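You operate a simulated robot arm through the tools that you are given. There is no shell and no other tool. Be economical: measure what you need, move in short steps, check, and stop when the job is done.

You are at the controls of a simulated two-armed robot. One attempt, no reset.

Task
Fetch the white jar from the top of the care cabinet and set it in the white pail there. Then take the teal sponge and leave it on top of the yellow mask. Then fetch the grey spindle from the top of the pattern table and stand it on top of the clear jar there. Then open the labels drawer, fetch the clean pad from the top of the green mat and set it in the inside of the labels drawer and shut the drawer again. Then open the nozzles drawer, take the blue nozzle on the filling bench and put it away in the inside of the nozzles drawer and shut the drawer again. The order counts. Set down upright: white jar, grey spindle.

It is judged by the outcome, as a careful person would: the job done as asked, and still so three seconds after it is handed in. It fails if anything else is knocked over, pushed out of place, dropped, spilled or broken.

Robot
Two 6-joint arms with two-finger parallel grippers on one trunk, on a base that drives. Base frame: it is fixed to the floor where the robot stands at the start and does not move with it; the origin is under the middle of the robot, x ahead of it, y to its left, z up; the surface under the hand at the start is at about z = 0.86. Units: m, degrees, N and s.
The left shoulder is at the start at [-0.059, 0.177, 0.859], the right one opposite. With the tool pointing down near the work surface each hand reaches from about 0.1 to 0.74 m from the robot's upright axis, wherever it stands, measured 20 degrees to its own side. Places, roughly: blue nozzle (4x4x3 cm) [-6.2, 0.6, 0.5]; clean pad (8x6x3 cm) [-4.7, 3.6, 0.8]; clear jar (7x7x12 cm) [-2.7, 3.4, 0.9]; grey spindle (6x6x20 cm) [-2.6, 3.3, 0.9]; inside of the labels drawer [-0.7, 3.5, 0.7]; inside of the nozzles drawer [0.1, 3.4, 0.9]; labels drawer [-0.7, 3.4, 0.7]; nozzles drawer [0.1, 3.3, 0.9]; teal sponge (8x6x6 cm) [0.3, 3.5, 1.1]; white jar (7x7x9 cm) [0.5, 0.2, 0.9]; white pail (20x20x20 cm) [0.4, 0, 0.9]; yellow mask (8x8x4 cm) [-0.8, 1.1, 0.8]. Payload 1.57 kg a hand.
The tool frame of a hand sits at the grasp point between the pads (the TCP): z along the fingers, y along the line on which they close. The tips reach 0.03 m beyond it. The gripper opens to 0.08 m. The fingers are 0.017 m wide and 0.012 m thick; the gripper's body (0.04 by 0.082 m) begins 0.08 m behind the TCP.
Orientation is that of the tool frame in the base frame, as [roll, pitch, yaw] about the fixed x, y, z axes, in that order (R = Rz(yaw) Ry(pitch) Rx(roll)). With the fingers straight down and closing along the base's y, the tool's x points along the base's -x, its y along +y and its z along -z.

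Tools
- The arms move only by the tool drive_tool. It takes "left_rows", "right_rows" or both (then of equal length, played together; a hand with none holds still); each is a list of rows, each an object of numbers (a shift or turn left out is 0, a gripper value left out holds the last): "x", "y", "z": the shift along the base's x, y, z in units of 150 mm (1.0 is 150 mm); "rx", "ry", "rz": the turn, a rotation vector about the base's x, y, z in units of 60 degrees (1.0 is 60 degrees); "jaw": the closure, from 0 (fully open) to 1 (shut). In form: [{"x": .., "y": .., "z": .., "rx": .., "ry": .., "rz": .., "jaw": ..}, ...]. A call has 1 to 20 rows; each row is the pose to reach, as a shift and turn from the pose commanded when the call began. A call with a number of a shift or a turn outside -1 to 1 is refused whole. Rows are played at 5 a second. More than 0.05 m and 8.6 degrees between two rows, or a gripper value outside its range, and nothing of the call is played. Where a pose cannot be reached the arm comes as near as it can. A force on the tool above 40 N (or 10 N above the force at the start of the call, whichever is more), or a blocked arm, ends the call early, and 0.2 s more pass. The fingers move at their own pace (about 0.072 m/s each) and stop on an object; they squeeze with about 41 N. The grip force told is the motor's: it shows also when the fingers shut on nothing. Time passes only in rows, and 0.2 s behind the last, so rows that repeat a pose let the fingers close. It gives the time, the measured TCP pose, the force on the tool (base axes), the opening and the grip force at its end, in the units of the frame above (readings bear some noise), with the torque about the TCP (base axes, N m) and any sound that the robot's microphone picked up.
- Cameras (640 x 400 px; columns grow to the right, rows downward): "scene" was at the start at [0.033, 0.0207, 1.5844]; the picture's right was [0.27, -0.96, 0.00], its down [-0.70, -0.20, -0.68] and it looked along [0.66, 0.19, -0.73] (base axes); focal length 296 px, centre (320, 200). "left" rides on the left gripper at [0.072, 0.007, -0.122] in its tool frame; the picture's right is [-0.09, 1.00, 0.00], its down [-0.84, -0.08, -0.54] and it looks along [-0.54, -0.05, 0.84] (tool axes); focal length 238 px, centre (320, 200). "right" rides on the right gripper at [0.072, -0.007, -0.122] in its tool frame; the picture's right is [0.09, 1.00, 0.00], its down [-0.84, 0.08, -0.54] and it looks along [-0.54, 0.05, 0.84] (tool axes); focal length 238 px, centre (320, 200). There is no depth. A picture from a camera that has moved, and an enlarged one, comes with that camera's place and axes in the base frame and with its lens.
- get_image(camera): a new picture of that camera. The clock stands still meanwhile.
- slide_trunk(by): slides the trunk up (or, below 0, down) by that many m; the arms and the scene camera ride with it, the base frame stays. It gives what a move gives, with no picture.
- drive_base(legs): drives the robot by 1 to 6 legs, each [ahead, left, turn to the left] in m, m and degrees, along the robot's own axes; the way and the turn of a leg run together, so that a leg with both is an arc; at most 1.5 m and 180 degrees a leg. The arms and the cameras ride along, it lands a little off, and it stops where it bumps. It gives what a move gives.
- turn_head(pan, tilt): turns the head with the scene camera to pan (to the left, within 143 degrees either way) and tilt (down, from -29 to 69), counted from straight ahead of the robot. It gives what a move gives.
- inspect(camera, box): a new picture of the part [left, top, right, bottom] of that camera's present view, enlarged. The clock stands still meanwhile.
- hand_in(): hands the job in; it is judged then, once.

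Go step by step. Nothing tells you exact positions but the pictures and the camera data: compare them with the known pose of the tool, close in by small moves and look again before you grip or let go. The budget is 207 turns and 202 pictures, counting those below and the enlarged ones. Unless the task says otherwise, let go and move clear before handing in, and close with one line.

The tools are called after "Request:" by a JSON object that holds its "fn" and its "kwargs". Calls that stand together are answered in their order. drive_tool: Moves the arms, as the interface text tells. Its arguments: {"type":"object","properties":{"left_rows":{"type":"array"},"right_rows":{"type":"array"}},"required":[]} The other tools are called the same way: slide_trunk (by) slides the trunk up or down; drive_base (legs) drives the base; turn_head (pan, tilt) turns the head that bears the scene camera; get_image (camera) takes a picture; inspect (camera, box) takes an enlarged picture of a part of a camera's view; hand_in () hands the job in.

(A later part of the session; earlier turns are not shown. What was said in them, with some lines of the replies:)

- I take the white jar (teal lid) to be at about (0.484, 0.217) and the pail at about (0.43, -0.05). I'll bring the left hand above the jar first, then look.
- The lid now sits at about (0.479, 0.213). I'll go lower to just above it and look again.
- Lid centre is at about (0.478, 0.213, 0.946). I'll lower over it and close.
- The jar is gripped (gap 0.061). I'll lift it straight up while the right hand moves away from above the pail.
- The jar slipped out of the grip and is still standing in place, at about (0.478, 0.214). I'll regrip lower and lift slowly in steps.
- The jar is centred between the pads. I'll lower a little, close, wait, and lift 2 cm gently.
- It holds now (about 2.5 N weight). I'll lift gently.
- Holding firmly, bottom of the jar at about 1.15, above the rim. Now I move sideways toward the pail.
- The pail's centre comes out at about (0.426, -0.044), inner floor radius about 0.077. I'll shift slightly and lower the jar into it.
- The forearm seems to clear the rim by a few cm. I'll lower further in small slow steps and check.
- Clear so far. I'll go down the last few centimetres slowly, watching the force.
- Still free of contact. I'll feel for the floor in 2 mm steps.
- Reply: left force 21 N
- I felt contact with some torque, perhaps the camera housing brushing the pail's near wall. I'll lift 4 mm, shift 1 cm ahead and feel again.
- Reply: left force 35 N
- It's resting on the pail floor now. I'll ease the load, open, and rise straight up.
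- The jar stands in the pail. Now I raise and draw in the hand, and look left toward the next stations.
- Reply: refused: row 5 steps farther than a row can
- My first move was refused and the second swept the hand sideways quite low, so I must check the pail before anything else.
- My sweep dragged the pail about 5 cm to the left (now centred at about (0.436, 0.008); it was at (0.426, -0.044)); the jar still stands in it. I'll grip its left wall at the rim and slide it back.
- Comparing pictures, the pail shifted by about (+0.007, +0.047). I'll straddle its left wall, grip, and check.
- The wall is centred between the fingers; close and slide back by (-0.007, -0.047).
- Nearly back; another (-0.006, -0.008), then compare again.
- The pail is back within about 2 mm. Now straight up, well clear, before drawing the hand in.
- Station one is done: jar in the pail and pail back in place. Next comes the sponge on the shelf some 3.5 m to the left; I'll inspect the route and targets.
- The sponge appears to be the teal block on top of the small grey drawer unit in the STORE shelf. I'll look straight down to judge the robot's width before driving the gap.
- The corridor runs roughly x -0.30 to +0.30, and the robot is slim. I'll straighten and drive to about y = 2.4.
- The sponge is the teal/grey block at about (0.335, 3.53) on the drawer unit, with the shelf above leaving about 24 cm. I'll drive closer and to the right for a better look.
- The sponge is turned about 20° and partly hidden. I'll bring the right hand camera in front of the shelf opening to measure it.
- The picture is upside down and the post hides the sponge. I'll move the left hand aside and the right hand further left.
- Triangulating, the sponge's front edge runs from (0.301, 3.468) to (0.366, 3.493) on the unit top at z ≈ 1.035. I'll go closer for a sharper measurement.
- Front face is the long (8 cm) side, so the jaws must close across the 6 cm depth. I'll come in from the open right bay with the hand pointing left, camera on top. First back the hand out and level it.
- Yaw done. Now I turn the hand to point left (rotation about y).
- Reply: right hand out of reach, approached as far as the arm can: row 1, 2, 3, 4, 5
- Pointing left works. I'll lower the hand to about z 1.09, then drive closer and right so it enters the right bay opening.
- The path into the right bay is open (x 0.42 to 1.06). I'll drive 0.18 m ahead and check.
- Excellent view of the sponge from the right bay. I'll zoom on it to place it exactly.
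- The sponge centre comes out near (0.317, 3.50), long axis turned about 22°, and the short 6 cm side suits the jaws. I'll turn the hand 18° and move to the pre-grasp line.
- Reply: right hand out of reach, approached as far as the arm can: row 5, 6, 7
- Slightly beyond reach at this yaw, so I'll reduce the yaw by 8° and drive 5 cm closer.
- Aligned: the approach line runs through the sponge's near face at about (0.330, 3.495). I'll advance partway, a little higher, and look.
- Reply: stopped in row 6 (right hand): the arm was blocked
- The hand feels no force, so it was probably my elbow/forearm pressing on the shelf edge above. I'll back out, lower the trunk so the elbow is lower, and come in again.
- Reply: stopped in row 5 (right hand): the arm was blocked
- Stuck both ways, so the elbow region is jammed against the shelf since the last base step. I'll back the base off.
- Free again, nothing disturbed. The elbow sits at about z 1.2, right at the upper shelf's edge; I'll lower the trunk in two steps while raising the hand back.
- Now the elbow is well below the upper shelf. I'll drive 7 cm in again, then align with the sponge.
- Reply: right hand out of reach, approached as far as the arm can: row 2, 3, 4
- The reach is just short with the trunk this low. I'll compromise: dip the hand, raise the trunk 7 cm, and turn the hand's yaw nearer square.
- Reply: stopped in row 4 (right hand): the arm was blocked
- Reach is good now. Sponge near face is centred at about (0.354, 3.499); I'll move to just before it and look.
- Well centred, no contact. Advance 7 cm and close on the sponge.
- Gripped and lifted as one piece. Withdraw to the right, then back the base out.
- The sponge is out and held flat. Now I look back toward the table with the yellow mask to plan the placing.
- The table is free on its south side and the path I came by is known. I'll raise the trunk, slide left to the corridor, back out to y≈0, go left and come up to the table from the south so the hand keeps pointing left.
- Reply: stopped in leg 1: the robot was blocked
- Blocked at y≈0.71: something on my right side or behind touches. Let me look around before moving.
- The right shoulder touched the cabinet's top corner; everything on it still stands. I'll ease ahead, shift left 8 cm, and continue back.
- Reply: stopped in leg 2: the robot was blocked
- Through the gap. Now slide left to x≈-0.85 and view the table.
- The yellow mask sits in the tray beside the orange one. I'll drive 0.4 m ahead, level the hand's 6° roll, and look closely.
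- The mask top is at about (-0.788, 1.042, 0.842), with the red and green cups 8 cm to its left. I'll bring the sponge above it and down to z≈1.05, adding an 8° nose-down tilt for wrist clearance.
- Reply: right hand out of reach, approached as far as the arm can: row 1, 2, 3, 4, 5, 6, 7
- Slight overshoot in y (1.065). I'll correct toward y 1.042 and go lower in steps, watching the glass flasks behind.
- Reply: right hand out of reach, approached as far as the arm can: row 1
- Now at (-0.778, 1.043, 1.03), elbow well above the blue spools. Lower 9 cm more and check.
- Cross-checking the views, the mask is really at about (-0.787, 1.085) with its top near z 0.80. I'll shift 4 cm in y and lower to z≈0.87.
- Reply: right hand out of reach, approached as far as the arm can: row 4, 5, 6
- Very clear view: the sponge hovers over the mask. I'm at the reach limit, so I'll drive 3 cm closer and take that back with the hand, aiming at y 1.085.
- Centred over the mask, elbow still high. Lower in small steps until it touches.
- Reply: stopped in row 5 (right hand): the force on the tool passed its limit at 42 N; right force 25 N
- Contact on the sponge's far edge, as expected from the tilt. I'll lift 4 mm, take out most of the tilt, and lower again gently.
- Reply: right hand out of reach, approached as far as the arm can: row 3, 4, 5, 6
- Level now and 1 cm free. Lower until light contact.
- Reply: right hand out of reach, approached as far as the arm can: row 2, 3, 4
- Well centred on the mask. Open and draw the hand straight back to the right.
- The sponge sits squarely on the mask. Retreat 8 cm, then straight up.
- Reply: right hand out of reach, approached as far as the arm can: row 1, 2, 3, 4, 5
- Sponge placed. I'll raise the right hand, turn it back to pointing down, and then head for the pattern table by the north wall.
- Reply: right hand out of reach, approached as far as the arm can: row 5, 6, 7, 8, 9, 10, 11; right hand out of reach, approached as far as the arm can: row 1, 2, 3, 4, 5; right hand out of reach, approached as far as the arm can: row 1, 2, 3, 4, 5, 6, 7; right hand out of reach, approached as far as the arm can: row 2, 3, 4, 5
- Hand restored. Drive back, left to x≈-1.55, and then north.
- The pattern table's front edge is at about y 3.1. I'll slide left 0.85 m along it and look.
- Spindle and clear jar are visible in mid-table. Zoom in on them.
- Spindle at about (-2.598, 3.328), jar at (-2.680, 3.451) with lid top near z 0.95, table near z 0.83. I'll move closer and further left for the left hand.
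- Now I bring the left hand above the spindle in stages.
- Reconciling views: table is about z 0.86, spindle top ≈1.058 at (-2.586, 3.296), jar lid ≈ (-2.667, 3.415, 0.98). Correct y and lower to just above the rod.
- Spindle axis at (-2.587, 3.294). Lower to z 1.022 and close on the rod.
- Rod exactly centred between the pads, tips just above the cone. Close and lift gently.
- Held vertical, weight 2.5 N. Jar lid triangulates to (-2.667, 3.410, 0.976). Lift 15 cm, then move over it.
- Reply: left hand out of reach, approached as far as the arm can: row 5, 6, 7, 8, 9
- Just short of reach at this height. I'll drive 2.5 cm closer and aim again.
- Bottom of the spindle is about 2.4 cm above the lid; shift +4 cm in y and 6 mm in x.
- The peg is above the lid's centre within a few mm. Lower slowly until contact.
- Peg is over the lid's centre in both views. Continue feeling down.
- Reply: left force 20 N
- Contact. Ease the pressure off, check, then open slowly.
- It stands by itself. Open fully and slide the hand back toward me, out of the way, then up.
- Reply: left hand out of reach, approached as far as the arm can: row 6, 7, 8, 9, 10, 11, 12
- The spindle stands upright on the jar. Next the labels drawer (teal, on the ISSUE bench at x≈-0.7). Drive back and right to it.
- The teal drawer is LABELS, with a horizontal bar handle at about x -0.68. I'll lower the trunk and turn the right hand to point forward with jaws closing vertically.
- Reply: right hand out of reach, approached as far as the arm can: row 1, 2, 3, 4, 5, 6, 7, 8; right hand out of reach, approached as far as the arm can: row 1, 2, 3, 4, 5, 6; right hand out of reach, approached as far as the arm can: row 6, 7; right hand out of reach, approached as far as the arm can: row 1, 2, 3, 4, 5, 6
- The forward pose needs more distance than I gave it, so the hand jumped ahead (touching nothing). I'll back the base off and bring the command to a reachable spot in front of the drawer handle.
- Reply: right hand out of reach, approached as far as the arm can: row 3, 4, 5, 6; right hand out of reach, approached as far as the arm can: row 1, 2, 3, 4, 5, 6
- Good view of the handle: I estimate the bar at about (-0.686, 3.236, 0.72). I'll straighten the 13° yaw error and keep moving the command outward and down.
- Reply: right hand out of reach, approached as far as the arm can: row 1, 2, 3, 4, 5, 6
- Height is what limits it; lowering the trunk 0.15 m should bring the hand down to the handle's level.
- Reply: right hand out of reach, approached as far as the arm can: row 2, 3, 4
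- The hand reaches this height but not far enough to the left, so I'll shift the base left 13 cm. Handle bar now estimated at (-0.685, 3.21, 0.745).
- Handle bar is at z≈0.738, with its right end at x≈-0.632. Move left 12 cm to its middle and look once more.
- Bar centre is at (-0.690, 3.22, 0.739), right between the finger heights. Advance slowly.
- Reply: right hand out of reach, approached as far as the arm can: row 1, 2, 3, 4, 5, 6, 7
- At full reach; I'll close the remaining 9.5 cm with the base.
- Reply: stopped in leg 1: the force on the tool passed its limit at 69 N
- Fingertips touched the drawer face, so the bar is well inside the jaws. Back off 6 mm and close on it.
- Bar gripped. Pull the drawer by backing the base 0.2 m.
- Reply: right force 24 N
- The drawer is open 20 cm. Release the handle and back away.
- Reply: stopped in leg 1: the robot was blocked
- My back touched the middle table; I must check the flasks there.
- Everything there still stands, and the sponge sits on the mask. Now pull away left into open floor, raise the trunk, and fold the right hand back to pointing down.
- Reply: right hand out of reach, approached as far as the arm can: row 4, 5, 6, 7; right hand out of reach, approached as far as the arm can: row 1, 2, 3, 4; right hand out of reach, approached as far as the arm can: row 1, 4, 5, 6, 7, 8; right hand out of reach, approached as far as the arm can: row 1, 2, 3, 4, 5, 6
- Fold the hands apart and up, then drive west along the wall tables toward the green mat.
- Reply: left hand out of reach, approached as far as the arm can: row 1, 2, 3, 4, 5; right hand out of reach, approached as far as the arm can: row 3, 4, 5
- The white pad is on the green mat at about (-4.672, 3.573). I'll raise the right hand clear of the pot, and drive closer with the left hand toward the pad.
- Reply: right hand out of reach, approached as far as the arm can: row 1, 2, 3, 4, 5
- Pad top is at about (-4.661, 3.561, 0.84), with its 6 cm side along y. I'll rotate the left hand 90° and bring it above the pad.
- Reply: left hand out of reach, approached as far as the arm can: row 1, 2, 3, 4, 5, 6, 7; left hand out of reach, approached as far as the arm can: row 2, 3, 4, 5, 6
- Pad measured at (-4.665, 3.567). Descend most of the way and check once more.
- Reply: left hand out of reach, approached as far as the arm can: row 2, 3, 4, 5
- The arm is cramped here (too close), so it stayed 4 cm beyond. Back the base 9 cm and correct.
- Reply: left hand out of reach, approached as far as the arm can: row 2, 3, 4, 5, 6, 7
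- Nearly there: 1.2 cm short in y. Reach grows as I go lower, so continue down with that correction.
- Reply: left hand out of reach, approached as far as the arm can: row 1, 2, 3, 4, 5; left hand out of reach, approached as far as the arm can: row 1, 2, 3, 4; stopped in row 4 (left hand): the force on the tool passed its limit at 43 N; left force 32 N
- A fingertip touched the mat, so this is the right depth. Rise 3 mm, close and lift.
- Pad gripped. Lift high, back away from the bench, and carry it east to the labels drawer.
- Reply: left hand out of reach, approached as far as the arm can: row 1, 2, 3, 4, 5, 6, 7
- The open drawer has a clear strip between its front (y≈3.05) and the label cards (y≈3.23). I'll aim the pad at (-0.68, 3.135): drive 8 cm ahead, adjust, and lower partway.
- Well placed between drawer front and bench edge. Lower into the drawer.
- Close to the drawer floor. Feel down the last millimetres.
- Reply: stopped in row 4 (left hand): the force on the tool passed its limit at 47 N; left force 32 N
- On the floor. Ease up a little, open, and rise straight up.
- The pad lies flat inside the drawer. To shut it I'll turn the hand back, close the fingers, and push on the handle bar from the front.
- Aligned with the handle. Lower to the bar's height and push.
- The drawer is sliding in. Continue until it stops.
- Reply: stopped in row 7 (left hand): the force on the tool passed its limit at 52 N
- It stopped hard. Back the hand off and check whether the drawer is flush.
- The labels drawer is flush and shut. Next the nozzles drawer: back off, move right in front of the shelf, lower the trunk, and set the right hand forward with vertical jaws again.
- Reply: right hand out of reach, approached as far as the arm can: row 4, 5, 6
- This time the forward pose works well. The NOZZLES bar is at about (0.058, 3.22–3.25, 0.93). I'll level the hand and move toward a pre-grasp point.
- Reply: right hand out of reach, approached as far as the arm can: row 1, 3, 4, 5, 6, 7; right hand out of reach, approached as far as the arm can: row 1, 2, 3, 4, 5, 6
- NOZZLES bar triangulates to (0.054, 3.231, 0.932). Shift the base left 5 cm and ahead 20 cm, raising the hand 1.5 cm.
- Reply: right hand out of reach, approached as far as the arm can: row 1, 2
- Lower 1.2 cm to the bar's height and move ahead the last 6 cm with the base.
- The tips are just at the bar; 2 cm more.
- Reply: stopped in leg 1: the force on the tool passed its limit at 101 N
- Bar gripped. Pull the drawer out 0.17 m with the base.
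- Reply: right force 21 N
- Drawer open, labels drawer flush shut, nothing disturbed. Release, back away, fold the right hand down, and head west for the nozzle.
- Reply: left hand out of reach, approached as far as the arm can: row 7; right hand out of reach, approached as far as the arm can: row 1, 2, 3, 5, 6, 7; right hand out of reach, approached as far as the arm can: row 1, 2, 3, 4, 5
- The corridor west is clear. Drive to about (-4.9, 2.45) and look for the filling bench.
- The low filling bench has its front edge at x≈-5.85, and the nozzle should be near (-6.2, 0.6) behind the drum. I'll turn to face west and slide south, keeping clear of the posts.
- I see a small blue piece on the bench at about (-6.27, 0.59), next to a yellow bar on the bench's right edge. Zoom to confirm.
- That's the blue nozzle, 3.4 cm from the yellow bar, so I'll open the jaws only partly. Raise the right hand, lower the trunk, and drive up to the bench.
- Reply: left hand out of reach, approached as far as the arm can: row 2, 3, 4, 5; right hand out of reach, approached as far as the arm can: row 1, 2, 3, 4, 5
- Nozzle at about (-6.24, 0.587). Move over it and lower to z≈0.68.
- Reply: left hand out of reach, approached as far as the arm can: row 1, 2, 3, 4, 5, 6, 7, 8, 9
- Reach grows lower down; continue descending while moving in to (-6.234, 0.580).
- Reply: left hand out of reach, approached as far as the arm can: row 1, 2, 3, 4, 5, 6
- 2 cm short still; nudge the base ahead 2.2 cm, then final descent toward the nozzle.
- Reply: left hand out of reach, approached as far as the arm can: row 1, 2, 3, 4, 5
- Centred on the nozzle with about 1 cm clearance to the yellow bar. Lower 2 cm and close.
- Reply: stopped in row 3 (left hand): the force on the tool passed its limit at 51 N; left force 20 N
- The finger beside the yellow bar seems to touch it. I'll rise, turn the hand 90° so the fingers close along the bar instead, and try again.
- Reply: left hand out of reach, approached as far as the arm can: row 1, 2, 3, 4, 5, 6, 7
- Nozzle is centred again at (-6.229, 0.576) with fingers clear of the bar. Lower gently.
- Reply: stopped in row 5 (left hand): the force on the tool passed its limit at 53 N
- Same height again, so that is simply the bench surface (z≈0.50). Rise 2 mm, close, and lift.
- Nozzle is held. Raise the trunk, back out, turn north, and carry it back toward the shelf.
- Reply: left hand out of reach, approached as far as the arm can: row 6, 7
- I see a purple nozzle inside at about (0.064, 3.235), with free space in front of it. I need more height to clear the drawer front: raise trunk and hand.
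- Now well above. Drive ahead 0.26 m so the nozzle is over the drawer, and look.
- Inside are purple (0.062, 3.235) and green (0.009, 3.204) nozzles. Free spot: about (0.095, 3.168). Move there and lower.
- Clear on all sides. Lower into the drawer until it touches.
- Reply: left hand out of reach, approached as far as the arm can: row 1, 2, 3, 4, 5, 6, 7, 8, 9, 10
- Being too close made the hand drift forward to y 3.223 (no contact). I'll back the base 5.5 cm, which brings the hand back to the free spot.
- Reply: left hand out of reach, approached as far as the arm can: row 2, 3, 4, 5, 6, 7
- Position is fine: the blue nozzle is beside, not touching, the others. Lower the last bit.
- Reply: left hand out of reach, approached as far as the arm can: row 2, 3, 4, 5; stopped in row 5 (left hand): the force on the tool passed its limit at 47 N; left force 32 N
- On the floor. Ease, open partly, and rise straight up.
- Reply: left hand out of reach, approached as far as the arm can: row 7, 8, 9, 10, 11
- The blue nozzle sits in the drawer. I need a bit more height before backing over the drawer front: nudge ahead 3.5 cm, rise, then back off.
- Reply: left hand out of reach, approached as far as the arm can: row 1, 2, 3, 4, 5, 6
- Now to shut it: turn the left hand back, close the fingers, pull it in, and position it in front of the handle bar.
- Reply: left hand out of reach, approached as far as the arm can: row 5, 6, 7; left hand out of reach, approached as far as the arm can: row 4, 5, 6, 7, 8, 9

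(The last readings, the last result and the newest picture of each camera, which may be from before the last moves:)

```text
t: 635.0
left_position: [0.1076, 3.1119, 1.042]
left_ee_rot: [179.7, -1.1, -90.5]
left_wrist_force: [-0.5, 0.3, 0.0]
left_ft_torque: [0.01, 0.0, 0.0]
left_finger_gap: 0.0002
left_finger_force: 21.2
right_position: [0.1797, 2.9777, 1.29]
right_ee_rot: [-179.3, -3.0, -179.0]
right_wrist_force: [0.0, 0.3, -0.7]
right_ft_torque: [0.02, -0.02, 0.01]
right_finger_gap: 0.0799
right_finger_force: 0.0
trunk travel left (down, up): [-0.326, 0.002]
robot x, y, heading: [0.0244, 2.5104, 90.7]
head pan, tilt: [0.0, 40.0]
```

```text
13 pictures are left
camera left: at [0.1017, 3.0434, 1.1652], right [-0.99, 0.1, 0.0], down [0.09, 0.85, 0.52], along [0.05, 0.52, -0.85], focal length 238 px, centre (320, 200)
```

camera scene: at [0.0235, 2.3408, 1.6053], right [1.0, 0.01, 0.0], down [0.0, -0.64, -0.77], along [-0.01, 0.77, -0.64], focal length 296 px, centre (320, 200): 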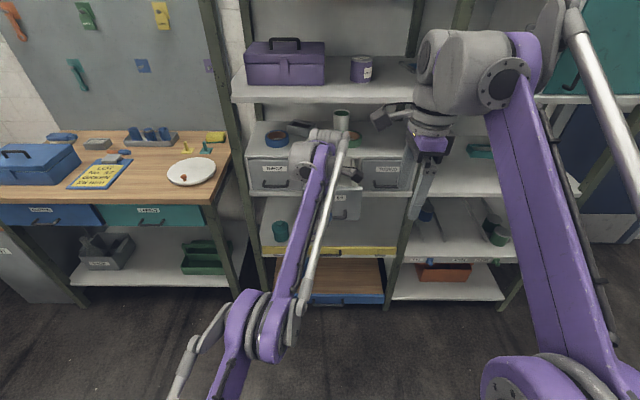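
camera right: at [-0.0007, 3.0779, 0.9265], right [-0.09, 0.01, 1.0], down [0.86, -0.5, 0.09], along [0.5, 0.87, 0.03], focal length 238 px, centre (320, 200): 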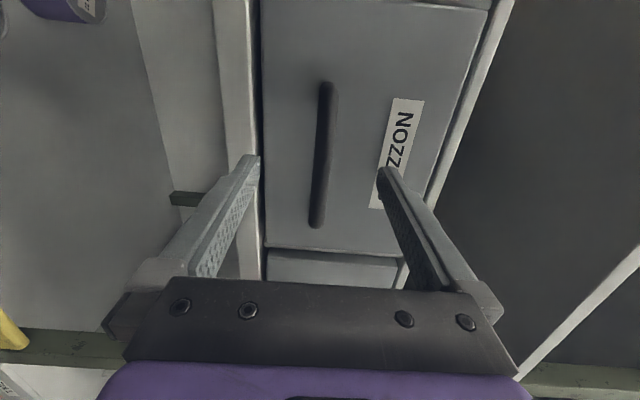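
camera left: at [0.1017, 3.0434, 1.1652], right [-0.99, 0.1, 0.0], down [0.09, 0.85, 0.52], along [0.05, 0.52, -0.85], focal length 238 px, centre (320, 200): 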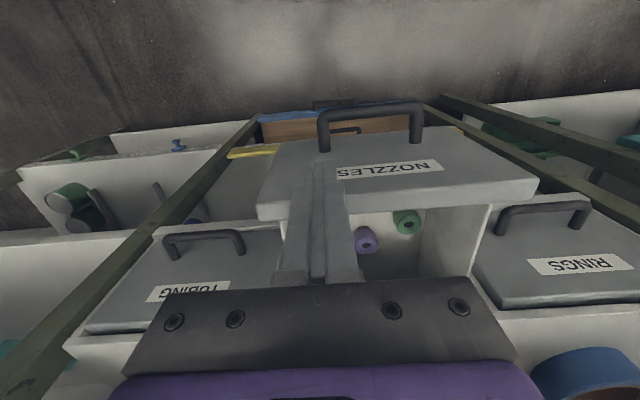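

The arm is cramped with the target to the right of its centre. I'll back off, shift the base right 16 cm, and set the hand in front of the bar.

Request:
{"fn": "drive_base", "kwargs": {"legs": [[-0.18, 0, 0], [0, -0.16, 0]]}}

Request:
{"fn": "drive_tool", "kwargs": {"left_rows": [{"x": -0.2}, {"x": -0.4}, {"x": -0.6}, {"x": -0.8}, {"x": -1.0}, {"x": -1.0, "z": -0.15}, {"x": -1.0, "z": -0.3}, {"x": -1.0, "z": -0.45}, {"x": -1.0, "z": -0.6}, {"x": -1.0, "z": -0.65}]}}

Request:
{"fn": "get_image", "kwargs": {"camera": "left"}}

```text
t: 638.1
left_position: [0.2684, 2.9361, 1.042]
left_ee_rot: [179.7, -1.2, -90.5]
left_wrist_force: [-1.1, -0.7, -0.3]
left_ft_torque: [0.03, 0.01, 0.01]
left_finger_gap: 0.0
left_finger_force: 20.9
right_position: [0.3389, 2.7992, 1.2903]
right_ee_rot: [-179.3, -3.0, -179.0]
right_wrist_force: [-0.2, 0.7, 0.5]
right_ft_torque: [0.01, 0.01, -0.01]
right_finger_gap: 0.08
right_finger_force: 0.3
trunk travel left (down, up): [-0.326, 0.002]
robot x, y, heading: [0.182, 2.33, 90.8]
head pan, tilt: [0.0, 40.0]
```

```text
t: 640.3
left_position: [0.1312, 3.0057, 0.9965]
left_ee_rot: [179.8, -1.3, -90.4]
left_wrist_force: [-0.6, -0.3, 0.1]
left_ft_torque: [0.0, -0.02, 0.0]
left_finger_gap: 0.0002
left_finger_force: 20.9
left hand out of reach, approached as far as the arm can: row 1, 2, 3, 4, 5, 6, 7, 8, 9, 10
right_position: [0.3387, 2.8001, 1.2915]
right_ee_rot: [-179.3, -2.9, -179.1]
right_wrist_force: [-0.7, -0.7, -0.4]
right_ft_torque: [0.01, 0.02, 0.02]
right_finger_gap: 0.0799
right_finger_force: 0.1
trunk travel left (down, up): [-0.326, 0.002]
robot x, y, heading: [0.1844, 2.3318, 90.7]
head pan, tilt: [0.0, 40.0]
```

```text
12 pictures are left
camera left: at [0.1239, 2.9379, 1.1211], right [-0.99, 0.1, 0.0], down [0.09, 0.85, 0.52], along [0.05, 0.52, -0.85], focal length 238 px, centre (320, 200)
```

left: 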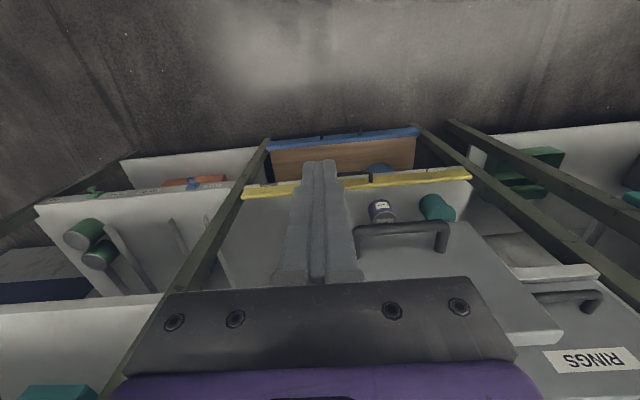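

The fingers are in front of the drawer, just right of the bar. Move 7 cm left and 5 cm down to face the bar; then I'll push with the base.

Request:
{"fn": "drive_tool", "kwargs": {"left_rows": [{"x": -0.15, "z": -0.1}, {"x": -0.3, "z": -0.2}, {"x": -0.45, "z": -0.3}, {"x": -0.48, "z": -0.33}, {"x": -0.48, "z": -0.33}]}}

Request:
{"fn": "get_image", "kwargs": {"camera": "left"}}

```text
t: 641.5
left_position: [0.0582, 3.0355, 0.9584]
left_ee_rot: [179.6, -1.2, -90.5]
left_wrist_force: [-0.5, -0.2, 0.1]
left_ft_torque: [-0.01, 0.01, 0.02]
left_finger_gap: 0.0
left_finger_force: 21.1
left hand out of reach, approached as far as the arm can: row 1, 2, 3, 4, 5
right_position: [0.3397, 2.8012, 1.2907]
right_ee_rot: [-179.4, -3.0, -179.0]
right_wrist_force: [-0.4, -0.3, 0.5]
right_ft_torque: [-0.01, 0.02, 0.0]
right_finger_gap: 0.08
right_finger_force: 0.0
trunk travel left (down, up): [-0.326, 0.002]
robot x, y, heading: [0.1808, 2.3322, 90.9]
head pan, tilt: [0.0, 40.0]
```

```text
11 pictures are left
camera left: at [0.0523, 2.9668, 1.0824], right [-0.99, 0.1, 0.0], down [0.09, 0.85, 0.52], along [0.05, 0.52, -0.85], focal length 238 px, centre (320, 200)
```

left: 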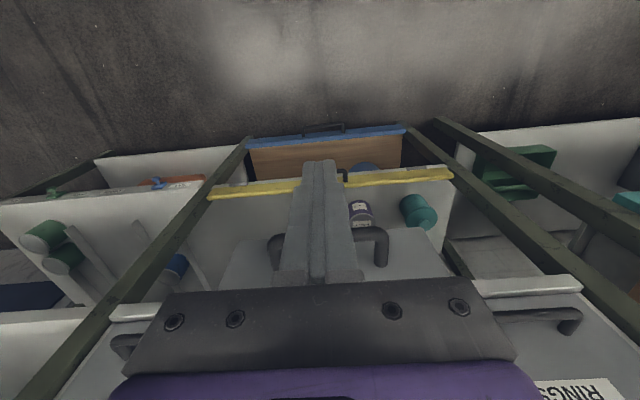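

Aligned with the bar. Lower 1.5 cm more for a solid contact, then push with the base.

Request:
{"fn": "drive_tool", "kwargs": {"left_rows": [{"z": -0.06}, {"z": -0.12}, {"z": -0.12}]}}

Request:
{"fn": "drive_base", "kwargs": {"legs": [[0.15, 0, 0]]}}

Request:
{"fn": "get_image", "kwargs": {"camera": "left"}}

```text
t: 642.3
left_position: [0.06, 3.0408, 0.9423]
left_ee_rot: [179.7, -1.1, -90.5]
left_wrist_force: [0.7, -0.3, 0.3]
left_ft_torque: [0.01, 0.0, -0.03]
left_finger_gap: 0.0
left_finger_force: 21.4
left hand out of reach, approached as far as the arm can: row 1, 2, 3
right_position: [0.3389, 2.8011, 1.2906]
right_ee_rot: [-179.3, -3.0, -179.0]
right_wrist_force: [0.1, 0.3, -0.7]
right_ft_torque: [-0.02, 0.0, -0.02]
right_finger_gap: 0.0799
right_finger_force: 0.1
trunk travel left (down, up): [-0.326, 0.002]
robot x, y, heading: [0.1863, 2.3281, 90.8]
head pan, tilt: [0.0, 40.0]
```

```text
t: 643.7
left_position: [0.0598, 3.191, 0.9421]
left_ee_rot: [179.7, -1.2, -90.6]
left_wrist_force: [0.0, 0.6, 0.1]
left_ft_torque: [-0.01, -0.01, 0.01]
left_finger_gap: 0.0
left_finger_force: 20.9
right_position: [0.3381, 2.9482, 1.2909]
right_ee_rot: [-179.3, -3.0, -179.1]
right_wrist_force: [-0.7, -0.4, 0.6]
right_ft_torque: [0.0, -0.01, 0.02]
right_finger_gap: 0.0798
right_finger_force: 0.1
trunk travel left (down, up): [-0.326, 0.002]
robot x, y, heading: [0.1773, 2.4795, 90.4]
head pan, tilt: [0.0, 40.0]
```

```text
10 pictures are left
camera left: at [0.0525, 3.1218, 1.0666], right [-0.99, 0.1, 0.0], down [0.09, 0.85, 0.52], along [0.05, 0.52, -0.85], focal length 238 px, centre (320, 200)
```

left: 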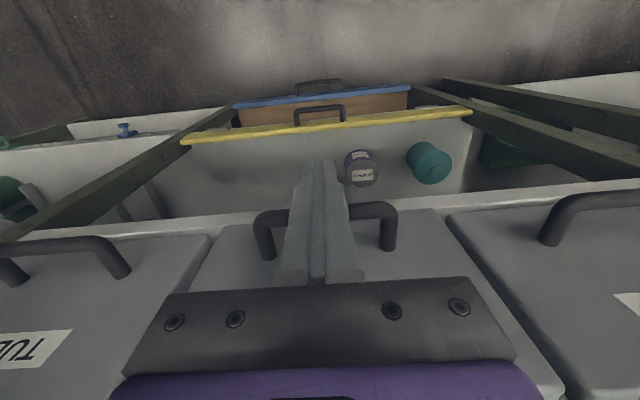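

Nearly shut, about 1.5–2 cm to go judging by the neighbouring bars. Push on in small steps.

Request:
{"fn": "drive_base", "kwargs": {"legs": [[0.02, 0, 0]]}}

Request:
{"fn": "get_image", "kwargs": {"camera": "left"}}

```text
t: 644.7
left_position: [0.0592, 3.2092, 0.9458]
left_ee_rot: [179.7, -2.2, -90.6]
left_wrist_force: [-0.4, -0.5, 0.1]
left_ft_torque: [0.02, 0.0, 0.0]
left_finger_gap: 0.0
left_finger_force: 21.7
right_position: [0.3373, 2.972, 1.2899]
right_ee_rot: [-179.3, -3.0, -179.1]
right_wrist_force: [-0.1, 0.0, -0.2]
right_ft_torque: [0.0, 0.02, 0.01]
right_finger_gap: 0.08
right_finger_force: 0.1
trunk travel left (down, up): [-0.326, 0.002]
robot x, y, heading: [0.1784, 2.5026, 90.4]
head pan, tilt: [0.0, 40.0]
stopped in leg 1: the force on the tool passed its limit at 63 N (the readings are from after the stop); the commanded pose is now the measured one
```

```text
9 pictures are left
camera left: at [0.0522, 3.1423, 1.0696], right [-0.99, 0.1, 0.0], down [0.09, 0.86, 0.51], along [0.05, 0.51, -0.86], focal length 238 px, centre (320, 200)
```

left: 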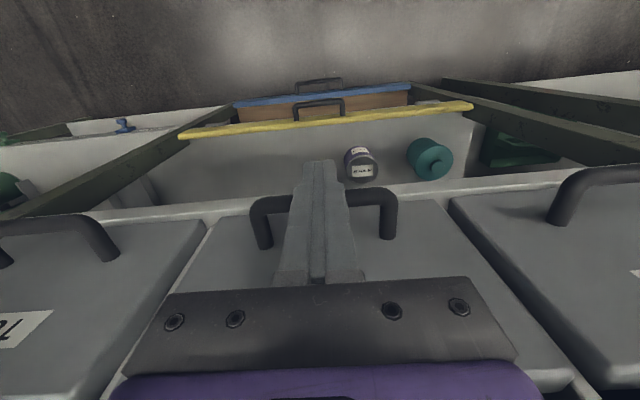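

Stopped firmly; its front lines up with its neighbours. Back away and check with the scene camera.

Request:
{"fn": "drive_base", "kwargs": {"legs": [[-0.3, 0, 0]]}}

Request:
{"fn": "turn_head", "kwargs": {"pan": 0, "tilt": 30}}

Request:
{"fn": "inspect", "kwargs": {"camera": "scene", "box": [60, 100, 420, 300]}}

```text
t: 646.8
left_position: [0.0619, 2.9036, 0.9433]
left_ee_rot: [179.7, -2.2, -90.6]
left_wrist_force: [-0.8, 0.3, -0.2]
left_ft_torque: [0.0, -0.01, 0.03]
left_finger_gap: 0.0
left_finger_force: 20.8
right_position: [0.3413, 2.6678, 1.2907]
right_ee_rot: [-179.3, -2.9, -179.0]
right_wrist_force: [0.3, -0.5, 0.5]
right_ft_torque: [0.0, 0.04, 0.01]
right_finger_gap: 0.0799
right_finger_force: 0.0
trunk travel left (down, up): [-0.326, 0.002]
robot x, y, heading: [0.1803, 2.197, 90.8]
head pan, tilt: [0.0, 40.0]
```

```text
t: 647.5
left_position: [0.0616, 2.9025, 0.9442]
left_ee_rot: [179.7, -2.2, -90.5]
left_wrist_force: [0.3, 0.2, -0.6]
left_ft_torque: [0.01, -0.04, 0.0]
left_finger_gap: 0.0
left_finger_force: 21.8
right_position: [0.3416, 2.6661, 1.2896]
right_ee_rot: [-179.3, -3.0, -179.0]
right_wrist_force: [-0.2, 0.2, 0.4]
right_ft_torque: [0.0, -0.04, 0.03]
right_finger_gap: 0.0802
right_finger_force: 0.0
trunk travel left (down, up): [-0.326, 0.002]
robot x, y, heading: [0.1821, 2.1979, 90.8]
head pan, tilt: [0.0, 30.0]
```

```text
1.78 times, centred on (240, 200) of scene
camera zoom: at [0.1819, 2.2421, 1.6358], right [1.0, 0.01, 0.0], down [0.01, -0.5, -0.87], along [-0.01, 0.87, -0.5], focal length 526 px, centre (462, 200)
```

zoom: 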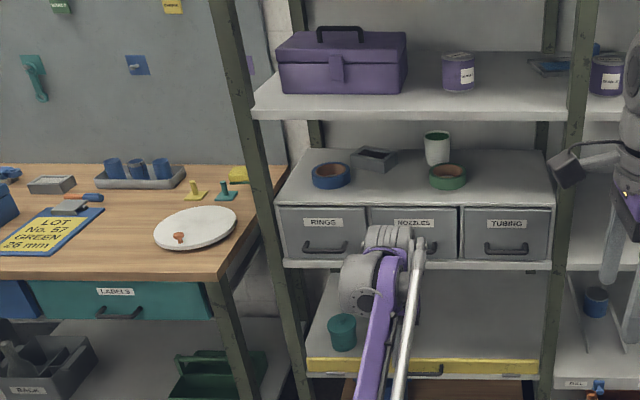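

Both drawers are shut and everything here is in place. One last look at the spindle, the sponge and the pail before handing in.

Request:
{"fn": "turn_head", "kwargs": {"pan": 66, "tilt": 15}}

Request:
{"fn": "inspect", "kwargs": {"camera": "scene", "box": [240, 130, 400, 230]}}

Request:
{"fn": "turn_head", "kwargs": {"pan": 143, "tilt": 35}}

Request:
{"fn": "get_image", "kwargs": {"camera": "scene"}}

```text
t: 648.8
left_position: [0.0621, 2.9032, 0.9442]
left_ee_rot: [179.7, -2.2, -90.4]
left_wrist_force: [-0.5, -0.2, -0.9]
left_ft_torque: [-0.02, -0.01, 0.01]
left_finger_gap: 0.0
left_finger_force: 21.0
right_position: [0.342, 2.6663, 1.2906]
right_ee_rot: [-179.4, -2.9, -179.0]
right_wrist_force: [-0.2, 0.3, -1.7]
right_ft_torque: [-0.01, 0.0, 0.03]
right_finger_gap: 0.0801
right_finger_force: 0.0
trunk travel left (down, up): [-0.326, 0.002]
robot x, y, heading: [0.1818, 2.1961, 90.7]
head pan, tilt: [66.0, 15.0]
```

```text
4.00 times, centred on (320, 180) of scene
camera zoom: at [0.0973, 2.1889, 1.66], right [0.39, 0.92, 0.0], down [0.24, -0.1, -0.97], along [-0.89, 0.38, -0.26], focal length 1184 px, centre (320, 280)
```

zoom: 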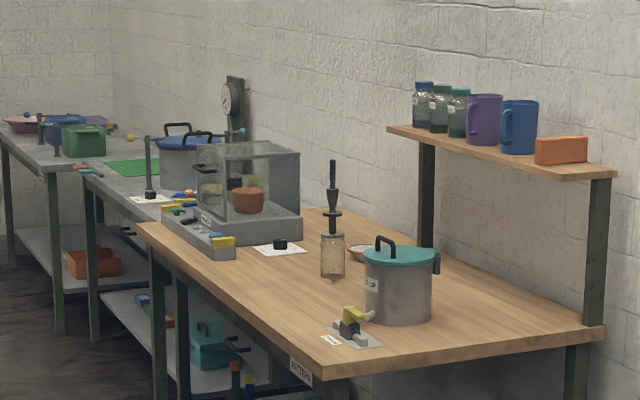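

```text
t: 650.3
left_position: [0.0624, 2.9033, 0.9432]
left_ee_rot: [179.7, -2.2, -90.5]
left_wrist_force: [-0.7, 0.0, -0.2]
left_ft_torque: [0.01, -0.03, 0.02]
left_finger_gap: 0.0
left_finger_force: 21.4
right_position: [0.3411, 2.6671, 1.2915]
right_ee_rot: [-179.2, -3.1, -179.0]
right_wrist_force: [-0.6, -0.2, 0.4]
right_ft_torque: [0.01, -0.01, -0.03]
right_finger_gap: 0.0801
right_finger_force: 0.0
trunk travel left (down, up): [-0.326, 0.002]
robot x, y, heading: [0.1823, 2.1944, 91.1]
head pan, tilt: [143.0, 35.0]
```

```text
6 pictures are left
camera scene: at [0.131, 2.081, 1.6281], right [-0.81, 0.59, 0.0], down [0.34, 0.46, -0.82], along [-0.48, -0.66, -0.57], focal length 296 px, centre (320, 200)
```

scene: 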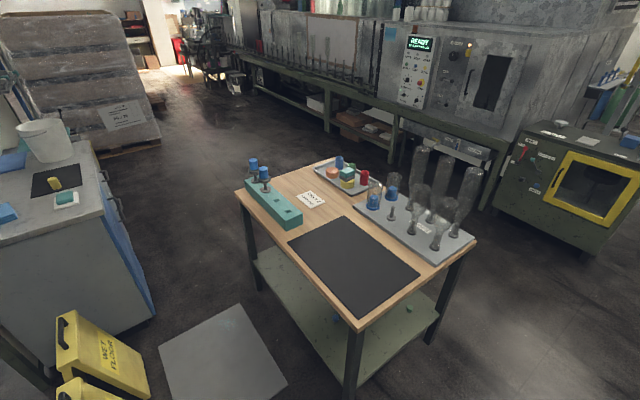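

The spindle stands on the jar, the sponge sits on the mask, the pail and flasks are upright, both drawers are shut, and my hands are clear. I'm handing in.

Request:
{"fn": "hand_in", "kwargs": {}}

```text
The job is handed in.
```

I did all five steps in order and handed the job in: jar in the pail, sponge on the mask, spindle upright on the clear jar, pad in the labels drawer, and blue nozzle in the nozzles drawer, with both drawers shut. On the way I dragged the pail about 5 cm and slid it back to within about 2 mm by my measure. I also bumped the cabinet corner, the middle table and the STORE shelf without knocking anything over.
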